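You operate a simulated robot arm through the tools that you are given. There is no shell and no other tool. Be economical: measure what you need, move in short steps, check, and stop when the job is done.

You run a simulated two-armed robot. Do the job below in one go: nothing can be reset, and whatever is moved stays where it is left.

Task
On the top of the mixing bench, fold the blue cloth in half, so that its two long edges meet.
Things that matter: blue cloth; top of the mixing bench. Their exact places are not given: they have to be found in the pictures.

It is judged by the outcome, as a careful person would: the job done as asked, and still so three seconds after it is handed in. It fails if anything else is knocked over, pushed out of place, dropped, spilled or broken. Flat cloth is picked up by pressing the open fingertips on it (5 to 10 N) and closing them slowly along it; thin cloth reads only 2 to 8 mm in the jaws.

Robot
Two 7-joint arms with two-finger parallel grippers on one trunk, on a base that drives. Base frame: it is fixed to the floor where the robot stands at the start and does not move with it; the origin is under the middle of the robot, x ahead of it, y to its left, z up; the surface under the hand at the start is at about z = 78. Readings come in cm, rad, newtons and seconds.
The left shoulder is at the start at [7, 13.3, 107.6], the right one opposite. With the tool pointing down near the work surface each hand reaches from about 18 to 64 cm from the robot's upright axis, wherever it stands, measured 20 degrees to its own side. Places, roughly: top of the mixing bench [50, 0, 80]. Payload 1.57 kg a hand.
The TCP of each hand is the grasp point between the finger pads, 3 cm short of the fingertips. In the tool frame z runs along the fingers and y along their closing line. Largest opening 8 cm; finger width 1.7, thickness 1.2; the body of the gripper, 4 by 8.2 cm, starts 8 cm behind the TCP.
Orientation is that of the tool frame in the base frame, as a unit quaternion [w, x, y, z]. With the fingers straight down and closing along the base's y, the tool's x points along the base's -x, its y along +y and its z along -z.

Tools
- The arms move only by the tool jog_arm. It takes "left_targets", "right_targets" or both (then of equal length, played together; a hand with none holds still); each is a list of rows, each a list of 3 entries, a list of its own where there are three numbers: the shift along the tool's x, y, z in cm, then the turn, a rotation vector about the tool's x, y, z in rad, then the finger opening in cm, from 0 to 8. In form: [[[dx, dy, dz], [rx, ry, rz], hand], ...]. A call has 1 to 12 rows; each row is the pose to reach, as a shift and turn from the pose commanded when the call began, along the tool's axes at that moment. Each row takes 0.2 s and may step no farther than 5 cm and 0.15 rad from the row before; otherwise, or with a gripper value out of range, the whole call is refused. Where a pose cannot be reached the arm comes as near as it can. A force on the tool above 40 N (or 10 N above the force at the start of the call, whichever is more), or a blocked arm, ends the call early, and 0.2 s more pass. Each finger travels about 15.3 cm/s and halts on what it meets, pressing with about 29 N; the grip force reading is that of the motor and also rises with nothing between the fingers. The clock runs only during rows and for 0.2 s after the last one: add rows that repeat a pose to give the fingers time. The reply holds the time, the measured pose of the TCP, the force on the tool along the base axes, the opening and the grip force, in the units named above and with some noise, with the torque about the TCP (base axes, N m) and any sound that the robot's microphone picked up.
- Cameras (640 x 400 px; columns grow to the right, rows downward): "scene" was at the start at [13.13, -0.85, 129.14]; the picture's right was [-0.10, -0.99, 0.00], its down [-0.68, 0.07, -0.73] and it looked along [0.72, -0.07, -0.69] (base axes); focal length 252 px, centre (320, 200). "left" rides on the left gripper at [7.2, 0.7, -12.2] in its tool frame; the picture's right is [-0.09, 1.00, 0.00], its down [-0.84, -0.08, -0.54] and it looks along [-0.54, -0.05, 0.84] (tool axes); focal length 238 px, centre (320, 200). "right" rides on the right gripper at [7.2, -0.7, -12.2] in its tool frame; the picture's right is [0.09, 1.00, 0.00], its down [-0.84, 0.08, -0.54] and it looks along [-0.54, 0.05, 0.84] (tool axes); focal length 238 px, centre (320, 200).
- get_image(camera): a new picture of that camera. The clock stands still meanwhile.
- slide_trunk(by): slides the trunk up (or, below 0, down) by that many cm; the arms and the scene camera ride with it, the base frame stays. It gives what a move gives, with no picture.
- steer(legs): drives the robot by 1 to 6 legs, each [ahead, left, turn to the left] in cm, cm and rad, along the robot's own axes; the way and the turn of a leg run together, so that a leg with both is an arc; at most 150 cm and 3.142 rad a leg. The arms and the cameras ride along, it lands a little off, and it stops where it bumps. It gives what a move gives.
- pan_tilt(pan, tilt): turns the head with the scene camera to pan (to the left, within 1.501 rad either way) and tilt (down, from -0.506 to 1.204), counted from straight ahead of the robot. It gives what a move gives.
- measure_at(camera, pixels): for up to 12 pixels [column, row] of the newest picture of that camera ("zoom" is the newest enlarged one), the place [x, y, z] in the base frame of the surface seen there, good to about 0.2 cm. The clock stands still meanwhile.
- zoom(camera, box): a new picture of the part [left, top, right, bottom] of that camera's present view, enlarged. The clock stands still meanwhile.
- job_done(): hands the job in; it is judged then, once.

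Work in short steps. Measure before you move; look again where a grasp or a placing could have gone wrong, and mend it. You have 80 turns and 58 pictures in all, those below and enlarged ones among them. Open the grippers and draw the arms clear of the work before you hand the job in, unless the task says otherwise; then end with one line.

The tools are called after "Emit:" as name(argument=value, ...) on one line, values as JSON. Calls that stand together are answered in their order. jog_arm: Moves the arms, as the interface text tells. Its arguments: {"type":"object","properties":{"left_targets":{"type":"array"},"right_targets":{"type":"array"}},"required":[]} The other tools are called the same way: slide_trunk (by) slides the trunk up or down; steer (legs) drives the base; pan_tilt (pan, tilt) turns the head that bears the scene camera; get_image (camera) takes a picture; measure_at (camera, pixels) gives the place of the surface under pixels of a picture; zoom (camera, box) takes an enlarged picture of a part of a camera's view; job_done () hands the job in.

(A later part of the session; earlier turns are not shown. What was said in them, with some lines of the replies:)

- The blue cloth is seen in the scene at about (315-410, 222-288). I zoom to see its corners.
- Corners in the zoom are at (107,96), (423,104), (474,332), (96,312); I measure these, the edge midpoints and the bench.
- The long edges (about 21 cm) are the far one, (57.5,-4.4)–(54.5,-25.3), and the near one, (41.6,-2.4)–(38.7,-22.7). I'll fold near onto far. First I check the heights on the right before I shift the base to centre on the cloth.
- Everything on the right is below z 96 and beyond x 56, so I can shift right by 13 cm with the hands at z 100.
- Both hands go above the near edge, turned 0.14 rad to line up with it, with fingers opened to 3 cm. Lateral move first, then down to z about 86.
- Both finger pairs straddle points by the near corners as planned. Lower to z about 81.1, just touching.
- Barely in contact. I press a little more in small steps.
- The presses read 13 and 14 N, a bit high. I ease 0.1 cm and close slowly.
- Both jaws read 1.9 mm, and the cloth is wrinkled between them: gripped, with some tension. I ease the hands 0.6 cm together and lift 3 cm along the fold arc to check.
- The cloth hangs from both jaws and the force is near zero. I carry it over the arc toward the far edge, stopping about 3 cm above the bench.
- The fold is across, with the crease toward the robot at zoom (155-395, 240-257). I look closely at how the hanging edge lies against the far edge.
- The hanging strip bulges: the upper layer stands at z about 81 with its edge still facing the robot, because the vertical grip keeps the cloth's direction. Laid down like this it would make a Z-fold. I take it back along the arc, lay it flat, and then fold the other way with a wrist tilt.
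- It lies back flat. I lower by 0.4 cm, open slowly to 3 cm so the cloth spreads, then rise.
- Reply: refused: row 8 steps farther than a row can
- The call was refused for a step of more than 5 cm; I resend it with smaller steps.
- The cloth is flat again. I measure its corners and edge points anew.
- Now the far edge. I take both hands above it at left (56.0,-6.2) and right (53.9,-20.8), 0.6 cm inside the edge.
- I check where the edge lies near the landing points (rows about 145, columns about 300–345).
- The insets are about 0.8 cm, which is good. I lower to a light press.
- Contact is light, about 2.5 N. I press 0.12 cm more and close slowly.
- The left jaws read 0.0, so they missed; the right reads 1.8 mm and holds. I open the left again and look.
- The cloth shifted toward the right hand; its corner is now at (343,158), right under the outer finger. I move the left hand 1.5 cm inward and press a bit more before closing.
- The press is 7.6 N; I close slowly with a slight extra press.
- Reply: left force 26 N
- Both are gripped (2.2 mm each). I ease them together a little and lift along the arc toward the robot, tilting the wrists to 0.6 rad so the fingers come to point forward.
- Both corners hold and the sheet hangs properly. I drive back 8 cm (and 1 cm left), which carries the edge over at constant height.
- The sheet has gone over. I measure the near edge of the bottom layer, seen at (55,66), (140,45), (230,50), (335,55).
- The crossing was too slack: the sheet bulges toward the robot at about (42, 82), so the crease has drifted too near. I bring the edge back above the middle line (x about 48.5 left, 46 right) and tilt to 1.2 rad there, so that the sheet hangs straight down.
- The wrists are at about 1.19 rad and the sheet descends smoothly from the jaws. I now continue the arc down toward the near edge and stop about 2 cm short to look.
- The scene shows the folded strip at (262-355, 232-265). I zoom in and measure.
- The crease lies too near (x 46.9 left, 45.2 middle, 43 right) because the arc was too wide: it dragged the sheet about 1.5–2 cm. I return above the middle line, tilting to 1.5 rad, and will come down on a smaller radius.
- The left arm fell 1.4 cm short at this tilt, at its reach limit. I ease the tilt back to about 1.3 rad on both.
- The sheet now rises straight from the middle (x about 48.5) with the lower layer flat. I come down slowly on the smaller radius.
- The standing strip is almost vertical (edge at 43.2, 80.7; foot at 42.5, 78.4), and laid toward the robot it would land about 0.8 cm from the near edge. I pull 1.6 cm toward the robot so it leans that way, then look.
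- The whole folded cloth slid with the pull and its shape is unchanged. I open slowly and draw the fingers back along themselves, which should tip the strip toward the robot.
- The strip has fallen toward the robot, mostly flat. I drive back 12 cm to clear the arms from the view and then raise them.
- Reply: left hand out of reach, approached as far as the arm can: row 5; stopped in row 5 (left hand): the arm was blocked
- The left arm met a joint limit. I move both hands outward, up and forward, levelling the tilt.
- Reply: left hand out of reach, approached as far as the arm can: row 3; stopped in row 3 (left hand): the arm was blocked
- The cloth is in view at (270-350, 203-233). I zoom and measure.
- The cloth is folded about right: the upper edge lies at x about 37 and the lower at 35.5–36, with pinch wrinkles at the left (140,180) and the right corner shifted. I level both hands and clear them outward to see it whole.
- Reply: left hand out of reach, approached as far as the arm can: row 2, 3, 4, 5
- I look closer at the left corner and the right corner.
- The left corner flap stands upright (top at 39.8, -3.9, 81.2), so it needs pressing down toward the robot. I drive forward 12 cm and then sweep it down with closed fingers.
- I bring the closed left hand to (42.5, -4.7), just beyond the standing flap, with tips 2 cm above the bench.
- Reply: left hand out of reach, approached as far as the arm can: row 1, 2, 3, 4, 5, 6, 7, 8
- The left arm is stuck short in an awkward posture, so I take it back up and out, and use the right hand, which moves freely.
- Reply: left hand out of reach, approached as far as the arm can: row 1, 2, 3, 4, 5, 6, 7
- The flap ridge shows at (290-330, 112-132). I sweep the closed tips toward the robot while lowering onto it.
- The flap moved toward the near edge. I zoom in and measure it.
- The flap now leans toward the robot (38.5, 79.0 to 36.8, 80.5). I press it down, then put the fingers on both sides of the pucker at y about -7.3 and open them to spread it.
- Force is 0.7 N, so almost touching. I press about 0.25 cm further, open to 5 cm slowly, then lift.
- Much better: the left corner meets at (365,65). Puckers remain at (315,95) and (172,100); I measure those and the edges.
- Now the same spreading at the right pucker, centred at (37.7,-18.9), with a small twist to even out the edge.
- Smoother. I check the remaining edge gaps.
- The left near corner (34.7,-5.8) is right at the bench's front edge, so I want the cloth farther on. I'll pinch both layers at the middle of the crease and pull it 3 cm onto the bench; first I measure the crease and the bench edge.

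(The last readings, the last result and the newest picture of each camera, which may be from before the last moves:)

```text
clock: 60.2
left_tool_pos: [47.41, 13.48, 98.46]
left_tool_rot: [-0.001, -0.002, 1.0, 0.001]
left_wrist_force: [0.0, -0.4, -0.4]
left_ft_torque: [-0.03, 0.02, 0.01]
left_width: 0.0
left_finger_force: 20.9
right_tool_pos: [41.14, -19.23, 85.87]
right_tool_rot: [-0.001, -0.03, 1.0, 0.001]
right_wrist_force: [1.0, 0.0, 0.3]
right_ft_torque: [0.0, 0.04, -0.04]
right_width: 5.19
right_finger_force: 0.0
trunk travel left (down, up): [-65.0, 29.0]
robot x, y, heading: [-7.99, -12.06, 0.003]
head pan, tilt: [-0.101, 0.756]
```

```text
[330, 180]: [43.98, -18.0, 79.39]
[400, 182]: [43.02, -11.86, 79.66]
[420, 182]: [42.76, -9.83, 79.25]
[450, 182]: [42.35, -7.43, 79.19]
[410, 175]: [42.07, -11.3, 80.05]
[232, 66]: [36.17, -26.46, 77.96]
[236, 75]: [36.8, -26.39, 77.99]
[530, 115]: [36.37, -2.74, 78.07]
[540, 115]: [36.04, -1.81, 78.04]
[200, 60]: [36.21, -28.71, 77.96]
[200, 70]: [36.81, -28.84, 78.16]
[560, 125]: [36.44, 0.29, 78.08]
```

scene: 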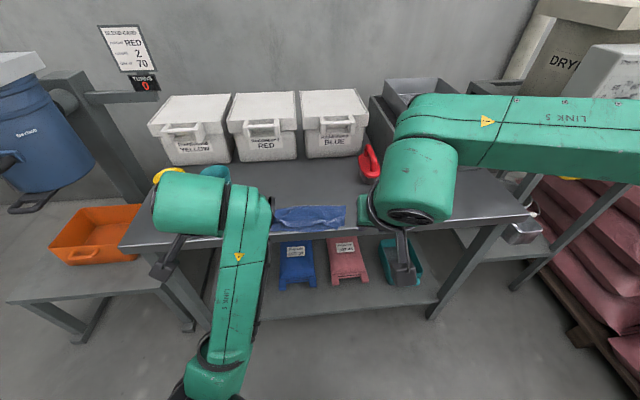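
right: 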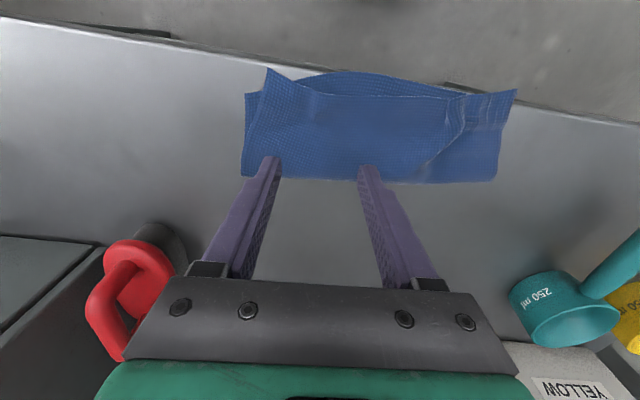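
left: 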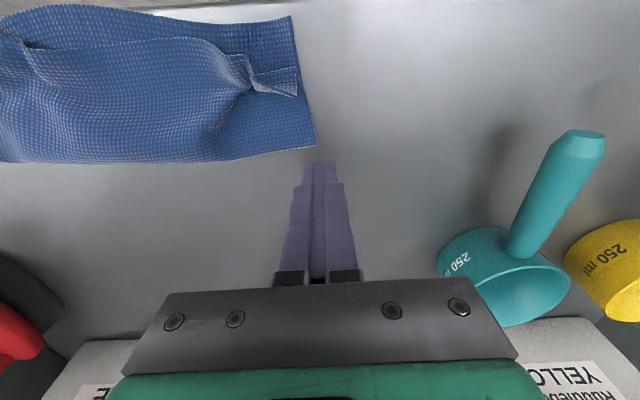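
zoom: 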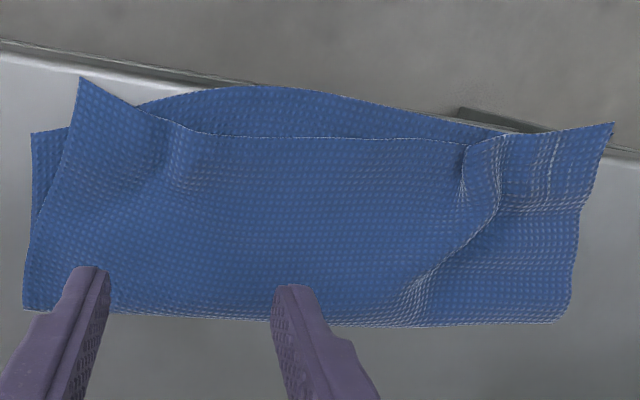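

The crease runs through about (43.3,-14). I position at (42.6,-13), turned along the crease, open 3.5 cm, and lower to a light press.

Emit:
jog_arm(right_targets=[[[-0.9, 3, 0], [0, 0, -0.05], 4], [[-1.83, 6.1, 0], [0, 0, -0.09], 3.5], [[-1.83, 6.1, 2.5], [0, 0, -0.09], 3.5], [[-1.83, 6.1, 3.9], [0, 0, -0.09], 3.5], [[-1.83, 6.1, 4.4], [0, 0, -0.09], 3.5], [[-1.83, 6.1, 4.65], [0, 0, -0.09], 3.5]])

```text
clock: 61.6
left_tool_pos: [47.5, 13.43, 98.51]
left_tool_rot: [0.0, -0.001, 1.0, 0.0]
left_wrist_force: [0.1, -0.6, 0.8]
left_ft_torque: [0.01, 0.01, 0.02]
left_width: 0.0
left_finger_force: 20.9
right_tool_pos: [42.49, -13.0, 81.22]
right_tool_rot: [0.0, -0.076, 0.997, 0.001]
right_wrist_force: [-0.6, 0.4, 1.5]
right_ft_torque: [-0.02, -0.02, 0.01]
right_width: 3.47
right_finger_force: 0.1
trunk travel left (down, up): [-65.0, 29.0]
robot x, y, heading: [-8.19, -12.18, 0.0]
head pan, tilt: [-0.101, 0.756]
```

Only 1.5 N so far; I press 0.2 cm more and close slowly.

Emit:
jog_arm(right_targets=[[[0, 0, 0.22], [0, 0, 0], 3.3], [[0, 0, 0.25], [0, 0, 0], 3.0], [[0, 0, 0.25], [0, 0, 0], 2.7], [[0, 0, 0.25], [0, 0, 0], 2.4], [[0, 0, 0.25], [0, 0, 0], 2.1], [[0, 0, 0.25], [0, 0, 0], 1.8], [[0, 0, 0.25], [0, 0, 0], 1.5], [[0, 0, 0.25], [0, 0, 0], 1.1], [[0, 0, 0.25], [0, 0, 0], 0.7], [[0, 0, 0.25], [0, 0, 0], 0.3], [[0, 0, 0.25], [0, 0, 0], 0], [[0, 0, 0.1], [0, 0, 0], 0]])

Emit:
get_image(camera="right")

```text
clock: 64.2
left_tool_pos: [47.2, 13.4, 98.55]
left_tool_rot: [0.0, -0.002, 1.0, 0.0]
left_wrist_force: [0.1, 0.3, -0.3]
left_ft_torque: [-0.01, -0.01, -0.01]
left_width: 0.0
left_finger_force: 21.2
right_tool_pos: [42.42, -13.12, 81.23]
right_tool_rot: [-0.001, -0.075, 0.997, 0.001]
right_wrist_force: [-0.6, -0.6, 9.5]
right_ft_torque: [-0.04, 0.06, -0.01]
right_width: 0.23
right_finger_force: 23.3
trunk travel left (down, up): [-65.0, 29.0]
robot x, y, heading: [-8.26, -11.87, 0.002]
head pan, tilt: [-0.101, 0.756]
```

```text
6 pictures are left
```

right: 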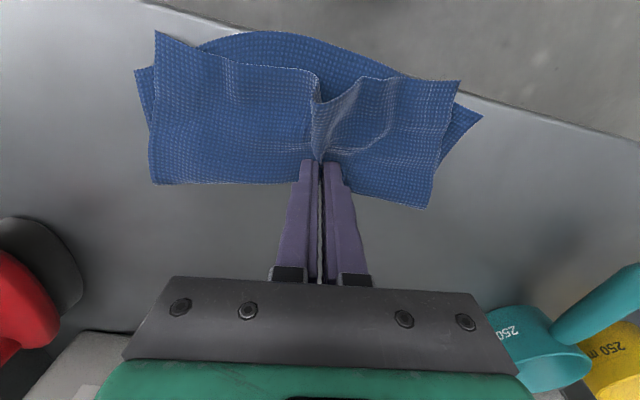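

Only the upper layer gathered, so I release by opening to 3.6 cm while pressing, which spreads it back. The earlier spreading moved both layers together, so I will press-drag instead.

Emit:
jog_arm(right_targets=[[[0, 0, 0.12], [0, 0, 0], 0.8], [[0, 0, 0.15], [0, 0, 0], 1.6], [[0, 0, 0.15], [0, 0, 0], 2.4], [[0, 0, 0.15], [0, 0, 0], 3.2], [[0, 0, 0.15], [0, 0, 0], 4.0], [[0, 0, 0.15], [0, 0, 0], 4.6], [[0, 0, -1.5], [0, 0, 0], 4.6], [[0, 0, -4.5], [0, 0, 0], 4.6]])

Emit:
get_image(camera="right")

Emit:
measure_at(camera="right", pixels=[[320, 120], [480, 105], [160, 60], [440, 100], [300, 80], [250, 60]])

```text
clock: 66.0
left_tool_pos: [47.42, 13.42, 98.56]
left_tool_rot: [0.0, -0.002, 1.0, 0.0]
left_wrist_force: [-0.4, 0.2, -0.4]
left_ft_torque: [-0.03, 0.01, 0.0]
left_width: 0.0
left_finger_force: 21.3
right_tool_pos: [42.47, -13.2, 85.71]
right_tool_rot: [0.0, -0.074, 0.997, 0.0]
right_wrist_force: [1.1, -0.4, -0.4]
right_ft_torque: [-0.01, 0.01, -0.03]
right_width: 4.62
right_finger_force: 0.0
trunk travel left (down, up): [-65.0, 29.0]
robot x, y, heading: [-8.5, -12.09, 0.003]
head pan, tilt: [-0.101, 0.756]
```

```text
5 pictures are left
```

right: 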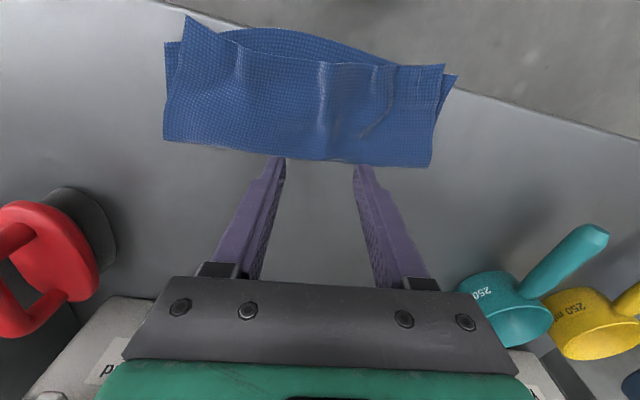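

```text
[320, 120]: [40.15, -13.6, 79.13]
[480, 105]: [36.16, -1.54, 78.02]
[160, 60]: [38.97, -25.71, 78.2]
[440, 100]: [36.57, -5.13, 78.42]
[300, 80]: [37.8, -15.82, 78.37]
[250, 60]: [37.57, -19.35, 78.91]
```

The fold is intact, but the left near corner (455,75) lies about 0.9 cm over the bench's front edge. I press-drag gently at (39,-9) by 1.6 cm onto the bench, with a slight turn.

Emit:
jog_arm(right_targets=[[[1.4, 2.3, 0], [0, 0, 0], 4.6], [[2.8, 4.7, 0], [0, 0, 0], 4.6], [[2.8, 4.7, 2.5], [0, 0, 0], 4.6], [[2.8, 4.7, 4.0], [0, 0, 0], 4.6], [[2.8, 4.7, 4.6], [0, 0, 0], 4.6], [[2.8, 4.7, 4.75], [0, 0, 0], 4.6], [[2.4, 4.65, 4.75], [0, 0, 0.03], 4.6], [[2.0, 4.6, 4.75], [0, 0, 0.07], 4.6], [[1.6, 4.55, 4.75], [0, 0, 0.1], 4.6], [[1.2, 4.5, 4.75], [0, 0, 0.13], 4.6], [[1.2, 4.5, 3], [0, 0, 0.13], 4.6], [[1.2, 4.5, 0], [0, 0, 0.13], 4.6]])

Emit:
get_image(camera="right")

```text
clock: 68.6
left_tool_pos: [47.34, 13.4, 98.55]
left_tool_rot: [-0.001, -0.002, 1.0, 0.0]
left_wrist_force: [-0.5, -1.5, 0.3]
left_ft_torque: [0.02, 0.0, -0.01]
left_width: 0.0
left_finger_force: 21.4
right_tool_pos: [40.42, -8.85, 85.72]
right_tool_rot: [-0.001, -0.011, 1.0, 0.0]
right_wrist_force: [0.8, 0.8, 0.5]
right_ft_torque: [0.04, 0.01, -0.01]
right_width: 4.64
right_finger_force: 0.0
trunk travel left (down, up): [-65.0, 29.0]
robot x, y, heading: [-8.02, -12.36, -0.0]
head pan, tilt: [-0.101, 0.756]
```

```text
4 pictures are left
```

right: 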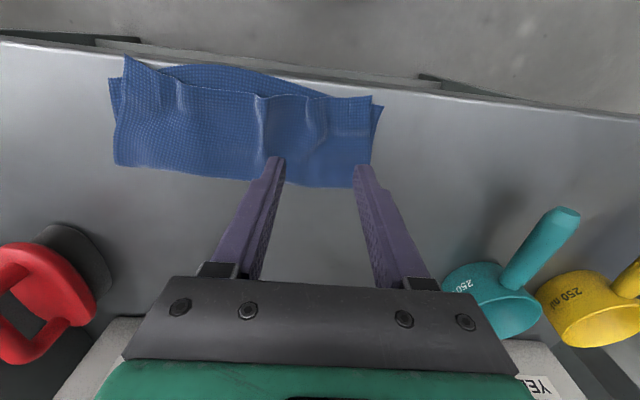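

It worked: the left side moved on with both layers together. Now a pucker at (258,100); I measure it and the edges.

Emit:
measure_at(camera="right", pixels=[[258, 98], [260, 120], [370, 99], [379, 110], [230, 70], [230, 92], [128, 60], [115, 85], [320, 92], [118, 160], [368, 180], [180, 90]])

```text
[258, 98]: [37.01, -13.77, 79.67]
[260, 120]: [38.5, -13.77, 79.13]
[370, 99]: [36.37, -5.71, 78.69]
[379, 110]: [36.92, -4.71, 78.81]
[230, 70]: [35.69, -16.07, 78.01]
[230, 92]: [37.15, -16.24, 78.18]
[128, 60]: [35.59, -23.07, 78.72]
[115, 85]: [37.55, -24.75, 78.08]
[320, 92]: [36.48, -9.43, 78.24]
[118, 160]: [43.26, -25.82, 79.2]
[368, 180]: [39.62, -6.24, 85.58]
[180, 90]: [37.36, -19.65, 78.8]
```

I spread the middle pucker at (38.3,-13.8) and drag it 0.8 cm onto the bench at the same time.

Emit:
jog_arm(right_targets=[[[1.1, -2.5, 0], [0, 0, 0], 3.5], [[2.1, -4.95, 0], [0, 0, 0], 2.4], [[2.1, -4.95, 2.5], [0, 0, 0], 2.4], [[2.1, -4.95, 4.0], [0, 0, 0], 2.4], [[2.1, -4.95, 4.6], [0, 0, 0], 2.4], [[2.1, -4.95, 4.75], [0, 0, 0], 3.0], [[2.1, -4.95, 4.75], [0, 0, 0], 3.7], [[2.1, -4.95, 4.75], [0, 0, 0], 4.4], [[1.7, -4.95, 4.75], [0, 0, 0], 4.8], [[1.3, -4.95, 4.75], [0, 0, 0], 4.8], [[1.3, -4.95, 3], [0, 0, 0], 4.8], [[1.3, -4.95, 0], [0, 0, 0], 3]])

Emit:
jog_arm(right_targets=[[[0.5, -4.3, 0], [0, 0, 0], 1.5], [[1.0, -8.4, 0], [0, 0, 0], 0], [[1.0, -8.4, 2.5], [0, 0, 0], 0], [[1.0, -8.4, 4.0], [0, 0, 0], 0], [[1.0, -8.4, 4.6], [0, 0, 0], 0], [[1.0, -8.4, 4.75], [0, 0, 0], 0], [[0.6, -8.7, 4.75], [0, 0, 0], 0], [[0.2, -9.0, 4.75], [0, 0, 0], 0], [[-0.2, -9.3, 4.75], [0, 0, 0], 0], [[-0.2, -9.3, 3], [0, 0, 0], 0], [[-0.2, -9.3, 0], [0, 0, 0], 0], [[-0.2, -7.3, -4], [0, 0, 0], 0]])

Emit:
get_image(camera="right")

```text
clock: 71.2
left_tool_pos: [47.35, 13.49, 98.69]
left_tool_rot: [0.001, -0.002, 1.0, 0.0]
left_wrist_force: [0.1, -0.9, 0.9]
left_ft_torque: [0.01, -0.02, 0.0]
left_width: 0.0
left_finger_force: 21.6
right_tool_pos: [39.31, -14.03, 85.67]
right_tool_rot: [0.0, -0.009, 1.0, 0.0]
right_wrist_force: [-0.4, -0.2, -0.5]
right_ft_torque: [0.0, -0.01, -0.01]
right_width: 3.02
right_finger_force: 0.1
trunk travel left (down, up): [-65.0, 29.0]
robot x, y, heading: [-7.99, -11.75, 0.001]
head pan, tilt: [-0.101, 0.756]
```

```text
clock: 73.8
left_tool_pos: [47.37, 13.5, 98.41]
left_tool_rot: [-0.001, -0.001, 1.0, 0.0]
left_wrist_force: [0.1, 0.0, 0.2]
left_ft_torque: [-0.02, -0.01, -0.01]
left_width: 0.0
left_finger_force: 21.5
right_tool_pos: [39.79, -21.23, 89.68]
right_tool_rot: [-0.001, -0.01, 1.0, 0.002]
right_wrist_force: [-0.2, 0.7, 0.1]
right_ft_torque: [-0.02, 0.0, 0.01]
right_width: 0.0
right_finger_force: 21.1
trunk travel left (down, up): [-65.0, 29.0]
robot x, y, heading: [-8.19, -12.08, 0.001]
head pan, tilt: [-0.101, 0.756]
```

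```text
3 pictures are left
```

right: 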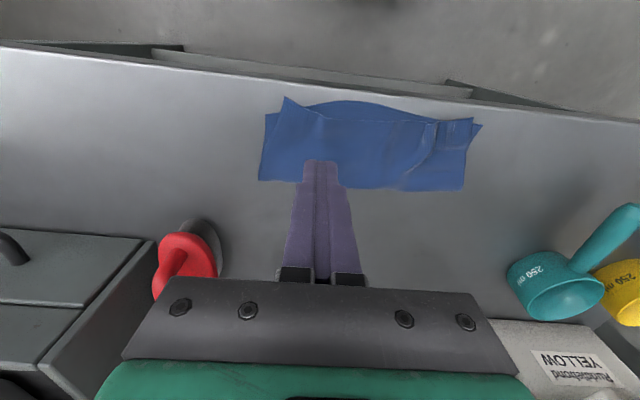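

The cloth is wholly on the bench with its edges close; I measure the corner gaps once more.

Emit:
zoom(camera="right", box=[240, 80, 500, 210])

Emit:
measure_at(camera="right", pixels=[[287, 101], [267, 117], [345, 104], [345, 118], [390, 107], [390, 120], [470, 120], [478, 127], [262, 178], [460, 188]])

```text
2.46 times, centred on (370, 145) of right
```

zoom: 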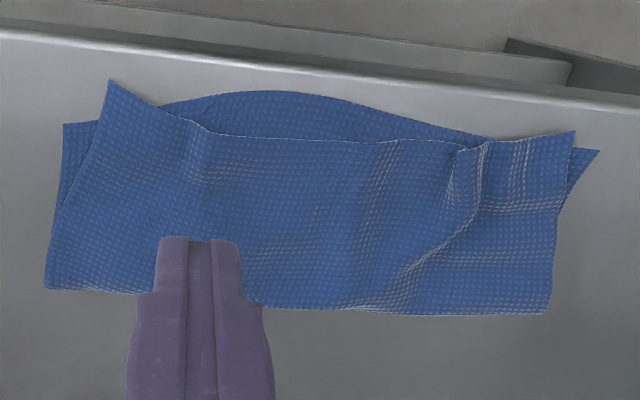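

```text
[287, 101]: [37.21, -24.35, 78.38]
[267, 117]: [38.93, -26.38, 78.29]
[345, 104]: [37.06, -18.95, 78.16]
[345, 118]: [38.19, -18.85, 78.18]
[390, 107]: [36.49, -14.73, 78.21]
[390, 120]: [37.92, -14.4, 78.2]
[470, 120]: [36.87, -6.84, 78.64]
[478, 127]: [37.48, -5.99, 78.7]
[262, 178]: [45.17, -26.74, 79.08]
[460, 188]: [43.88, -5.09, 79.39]
```

The left corner is within 1 cm and the middle within 1.3 cm, but the right upper corner is 2.6 cm off its lower one. Its tip lies past the lower edge, so I can pinch just the upper layer there and shift it; I lower at (37.8,-22.7).

Emit:
jog_arm(right_targets=[[[1.0, -0.7, 1], [0, 0, 0], 1], [[1.95, -1.45, 3], [0, 0, 0], 2], [[1.95, -1.45, 6], [0, 0, 0], 2], [[1.95, -1.45, 8], [0, 0, 0], 2], [[1.95, -1.45, 8.55], [0, 0, 0], 2], [[1.95, -1.45, 8.75], [0, 0, 0], 2]])

```text
clock: 75.2
left_tool_pos: [47.37, 13.38, 98.56]
left_tool_rot: [0.001, -0.002, 1.0, 0.001]
left_wrist_force: [1.2, 0.1, -0.4]
left_ft_torque: [-0.01, 0.0, -0.01]
left_width: 0.01
left_finger_force: 20.7
right_tool_pos: [37.73, -22.66, 81.14]
right_tool_rot: [0.003, -0.009, 1.0, 0.004]
right_wrist_force: [2.2, -1.7, 18.4]
right_ft_torque: [-0.19, -0.12, 0.02]
right_width: 1.98
right_finger_force: 0.3
trunk travel left (down, up): [-65.0, 29.0]
robot x, y, heading: [-7.79, -12.0, -0.001]
head pan, tilt: [-0.101, 0.756]
```

The press is 18 N, so I ease off 0.12 cm and close slowly.

Emit:
jog_arm(right_targets=[[[0, 0, -0.13], [0, 0, 0], 2], [[0, 0, -0.13], [0, 0, 0], 1.7], [[0, 0, -0.13], [0, 0, 0], 1.4], [[0, 0, -0.13], [0, 0, 0], 1.1], [[0, 0, -0.13], [0, 0, 0], 0.8], [[0, 0, -0.13], [0, 0, 0], 0.5], [[0, 0, -0.13], [0, 0, 0], 0.2], [[0, 0, -0.13], [0, 0, 0], 0], [[0, 0, -0.13], [0, 0, 0], 0]])

```text
clock: 77.2
left_tool_pos: [47.3, 13.42, 98.52]
left_tool_rot: [0.001, -0.002, 1.0, 0.0]
left_wrist_force: [-0.7, 0.6, -0.3]
left_ft_torque: [0.01, 0.02, 0.01]
left_width: 0.01
left_finger_force: 22.3
right_tool_pos: [37.7, -22.56, 81.14]
right_tool_rot: [0.001, -0.01, 1.0, 0.002]
right_wrist_force: [0.0, -0.3, 18.5]
right_ft_torque: [-0.01, -0.06, -0.01]
right_width: 0.0
right_finger_force: 21.6
trunk travel left (down, up): [-65.0, 29.0]
robot x, y, heading: [-8.51, -12.15, 0.002]
head pan, tilt: [-0.101, 0.756]
```

The jaws closed on nothing (0.0). I lift and look.

Emit:
jog_arm(right_targets=[[[0, 0, -2], [0, 0, 0], 0], [[0, 0, -4.6], [0, 0, 0], 1.5], [[0, 0, -4.6], [0, 0, 0], 3]])

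Emit:
get_image(camera="right")

Emit:
measure_at(camera="right", pixels=[[320, 145], [300, 140], [280, 140], [340, 140], [300, 120], [320, 120], [340, 110], [280, 120], [360, 125]])

```text
clock: 78.0
left_tool_pos: [47.61, 13.37, 98.63]
left_tool_rot: [-0.001, -0.001, 1.0, 0.0]
left_wrist_force: [0.5, -0.7, -0.1]
left_ft_torque: [0.0, 0.01, 0.0]
left_width: 0.01
left_finger_force: 21.5
right_tool_pos: [37.83, -22.62, 85.62]
right_tool_rot: [0.0, -0.01, 1.0, 0.001]
right_wrist_force: [0.5, 0.0, 0.2]
right_ft_torque: [0.01, -0.02, 0.01]
right_width: 2.98
right_finger_force: 0.2
trunk travel left (down, up): [-65.0, 29.0]
robot x, y, heading: [-7.91, -11.84, 0.004]
head pan, tilt: [-0.101, 0.756]
```

```text
1 pictures are left
```

right: 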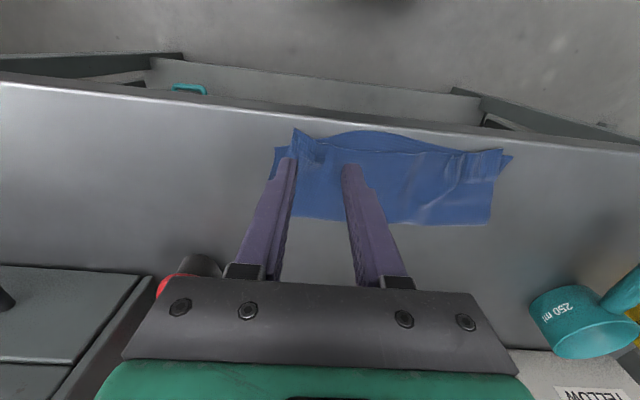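

```text
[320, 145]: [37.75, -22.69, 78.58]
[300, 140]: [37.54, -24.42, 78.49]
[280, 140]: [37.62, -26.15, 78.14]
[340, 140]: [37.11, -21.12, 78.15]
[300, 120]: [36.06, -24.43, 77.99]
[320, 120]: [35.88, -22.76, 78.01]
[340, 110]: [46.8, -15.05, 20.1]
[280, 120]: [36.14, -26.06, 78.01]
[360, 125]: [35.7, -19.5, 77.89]
```

The fold is unharmed, and another pinch risks spoiling it, so I leave the corner. I raise the right hand straight up and out, and open the left gripper.

Emit:
jog_arm(right_targets=[[[0, 0, -4], [0, 0, 0], 4], [[0, 0, -8], [0, 0, 0], 6], [[0, 0, -12], [0, 0, 0], 8], [[0, -4, -14], [0, 0, 0], 8], [[0, -8, -14.5], [0, 0, 0], 8], [[0, -12, -14.5], [0, 0, 0], 8]], left_targets=[[[0, 0, 0], [0, 0, 0], 3], [[0, 0, 0], [0, 0, 0], 6], [[0, 0, 0], [0, 0, 0], 8], [[0, 0, 0], [0, 0, 0], 8], [[0, 0, 0], [0, 0, 0], 8], [[0, 0, 0], [0, 0, 0], 8]])

Emit:
get_image(camera="scene")

```text
clock: 79.4
left_tool_pos: [47.38, 13.33, 98.56]
left_tool_rot: [0.0, -0.002, 1.0, 0.0]
left_wrist_force: [0.4, -0.8, 1.1]
left_ft_torque: [0.01, 0.0, -0.03]
left_width: 7.99
left_finger_force: 0.0
right_tool_pos: [38.04, -34.89, 100.14]
right_tool_rot: [0.0, -0.009, 1.0, 0.001]
right_wrist_force: [-0.6, -0.2, 0.9]
right_ft_torque: [0.03, 0.0, -0.01]
right_width: 8.04
right_finger_force: 0.1
trunk travel left (down, up): [-65.0, 29.0]
robot x, y, heading: [-8.3, -11.84, 0.001]
head pan, tilt: [-0.101, 0.756]
```

```text
0 pictures are left
```

scene: 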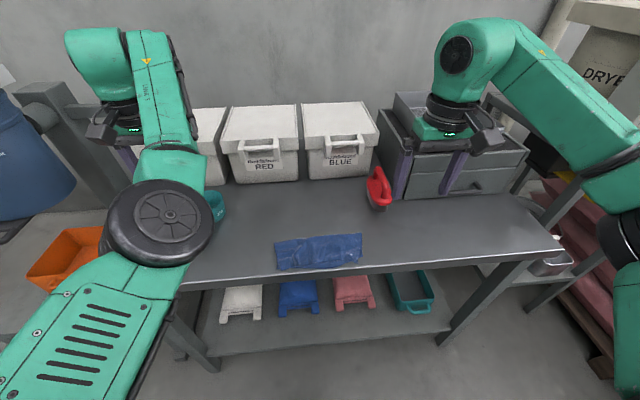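

The cloth lies folded flat on the bench at (275-362, 233-270), the other things I can see are where they were, and both hands are open and clear. I hand it in.

Emit:
job_done()

```text
The job is handed in.
```

The blue cloth is folded in half on the mixing bench and I handed the job in, but its long edges don't meet exactly: when last measured they were about 1 cm apart along the middle and at the left corner, and about 2.6 cm at the right corner.
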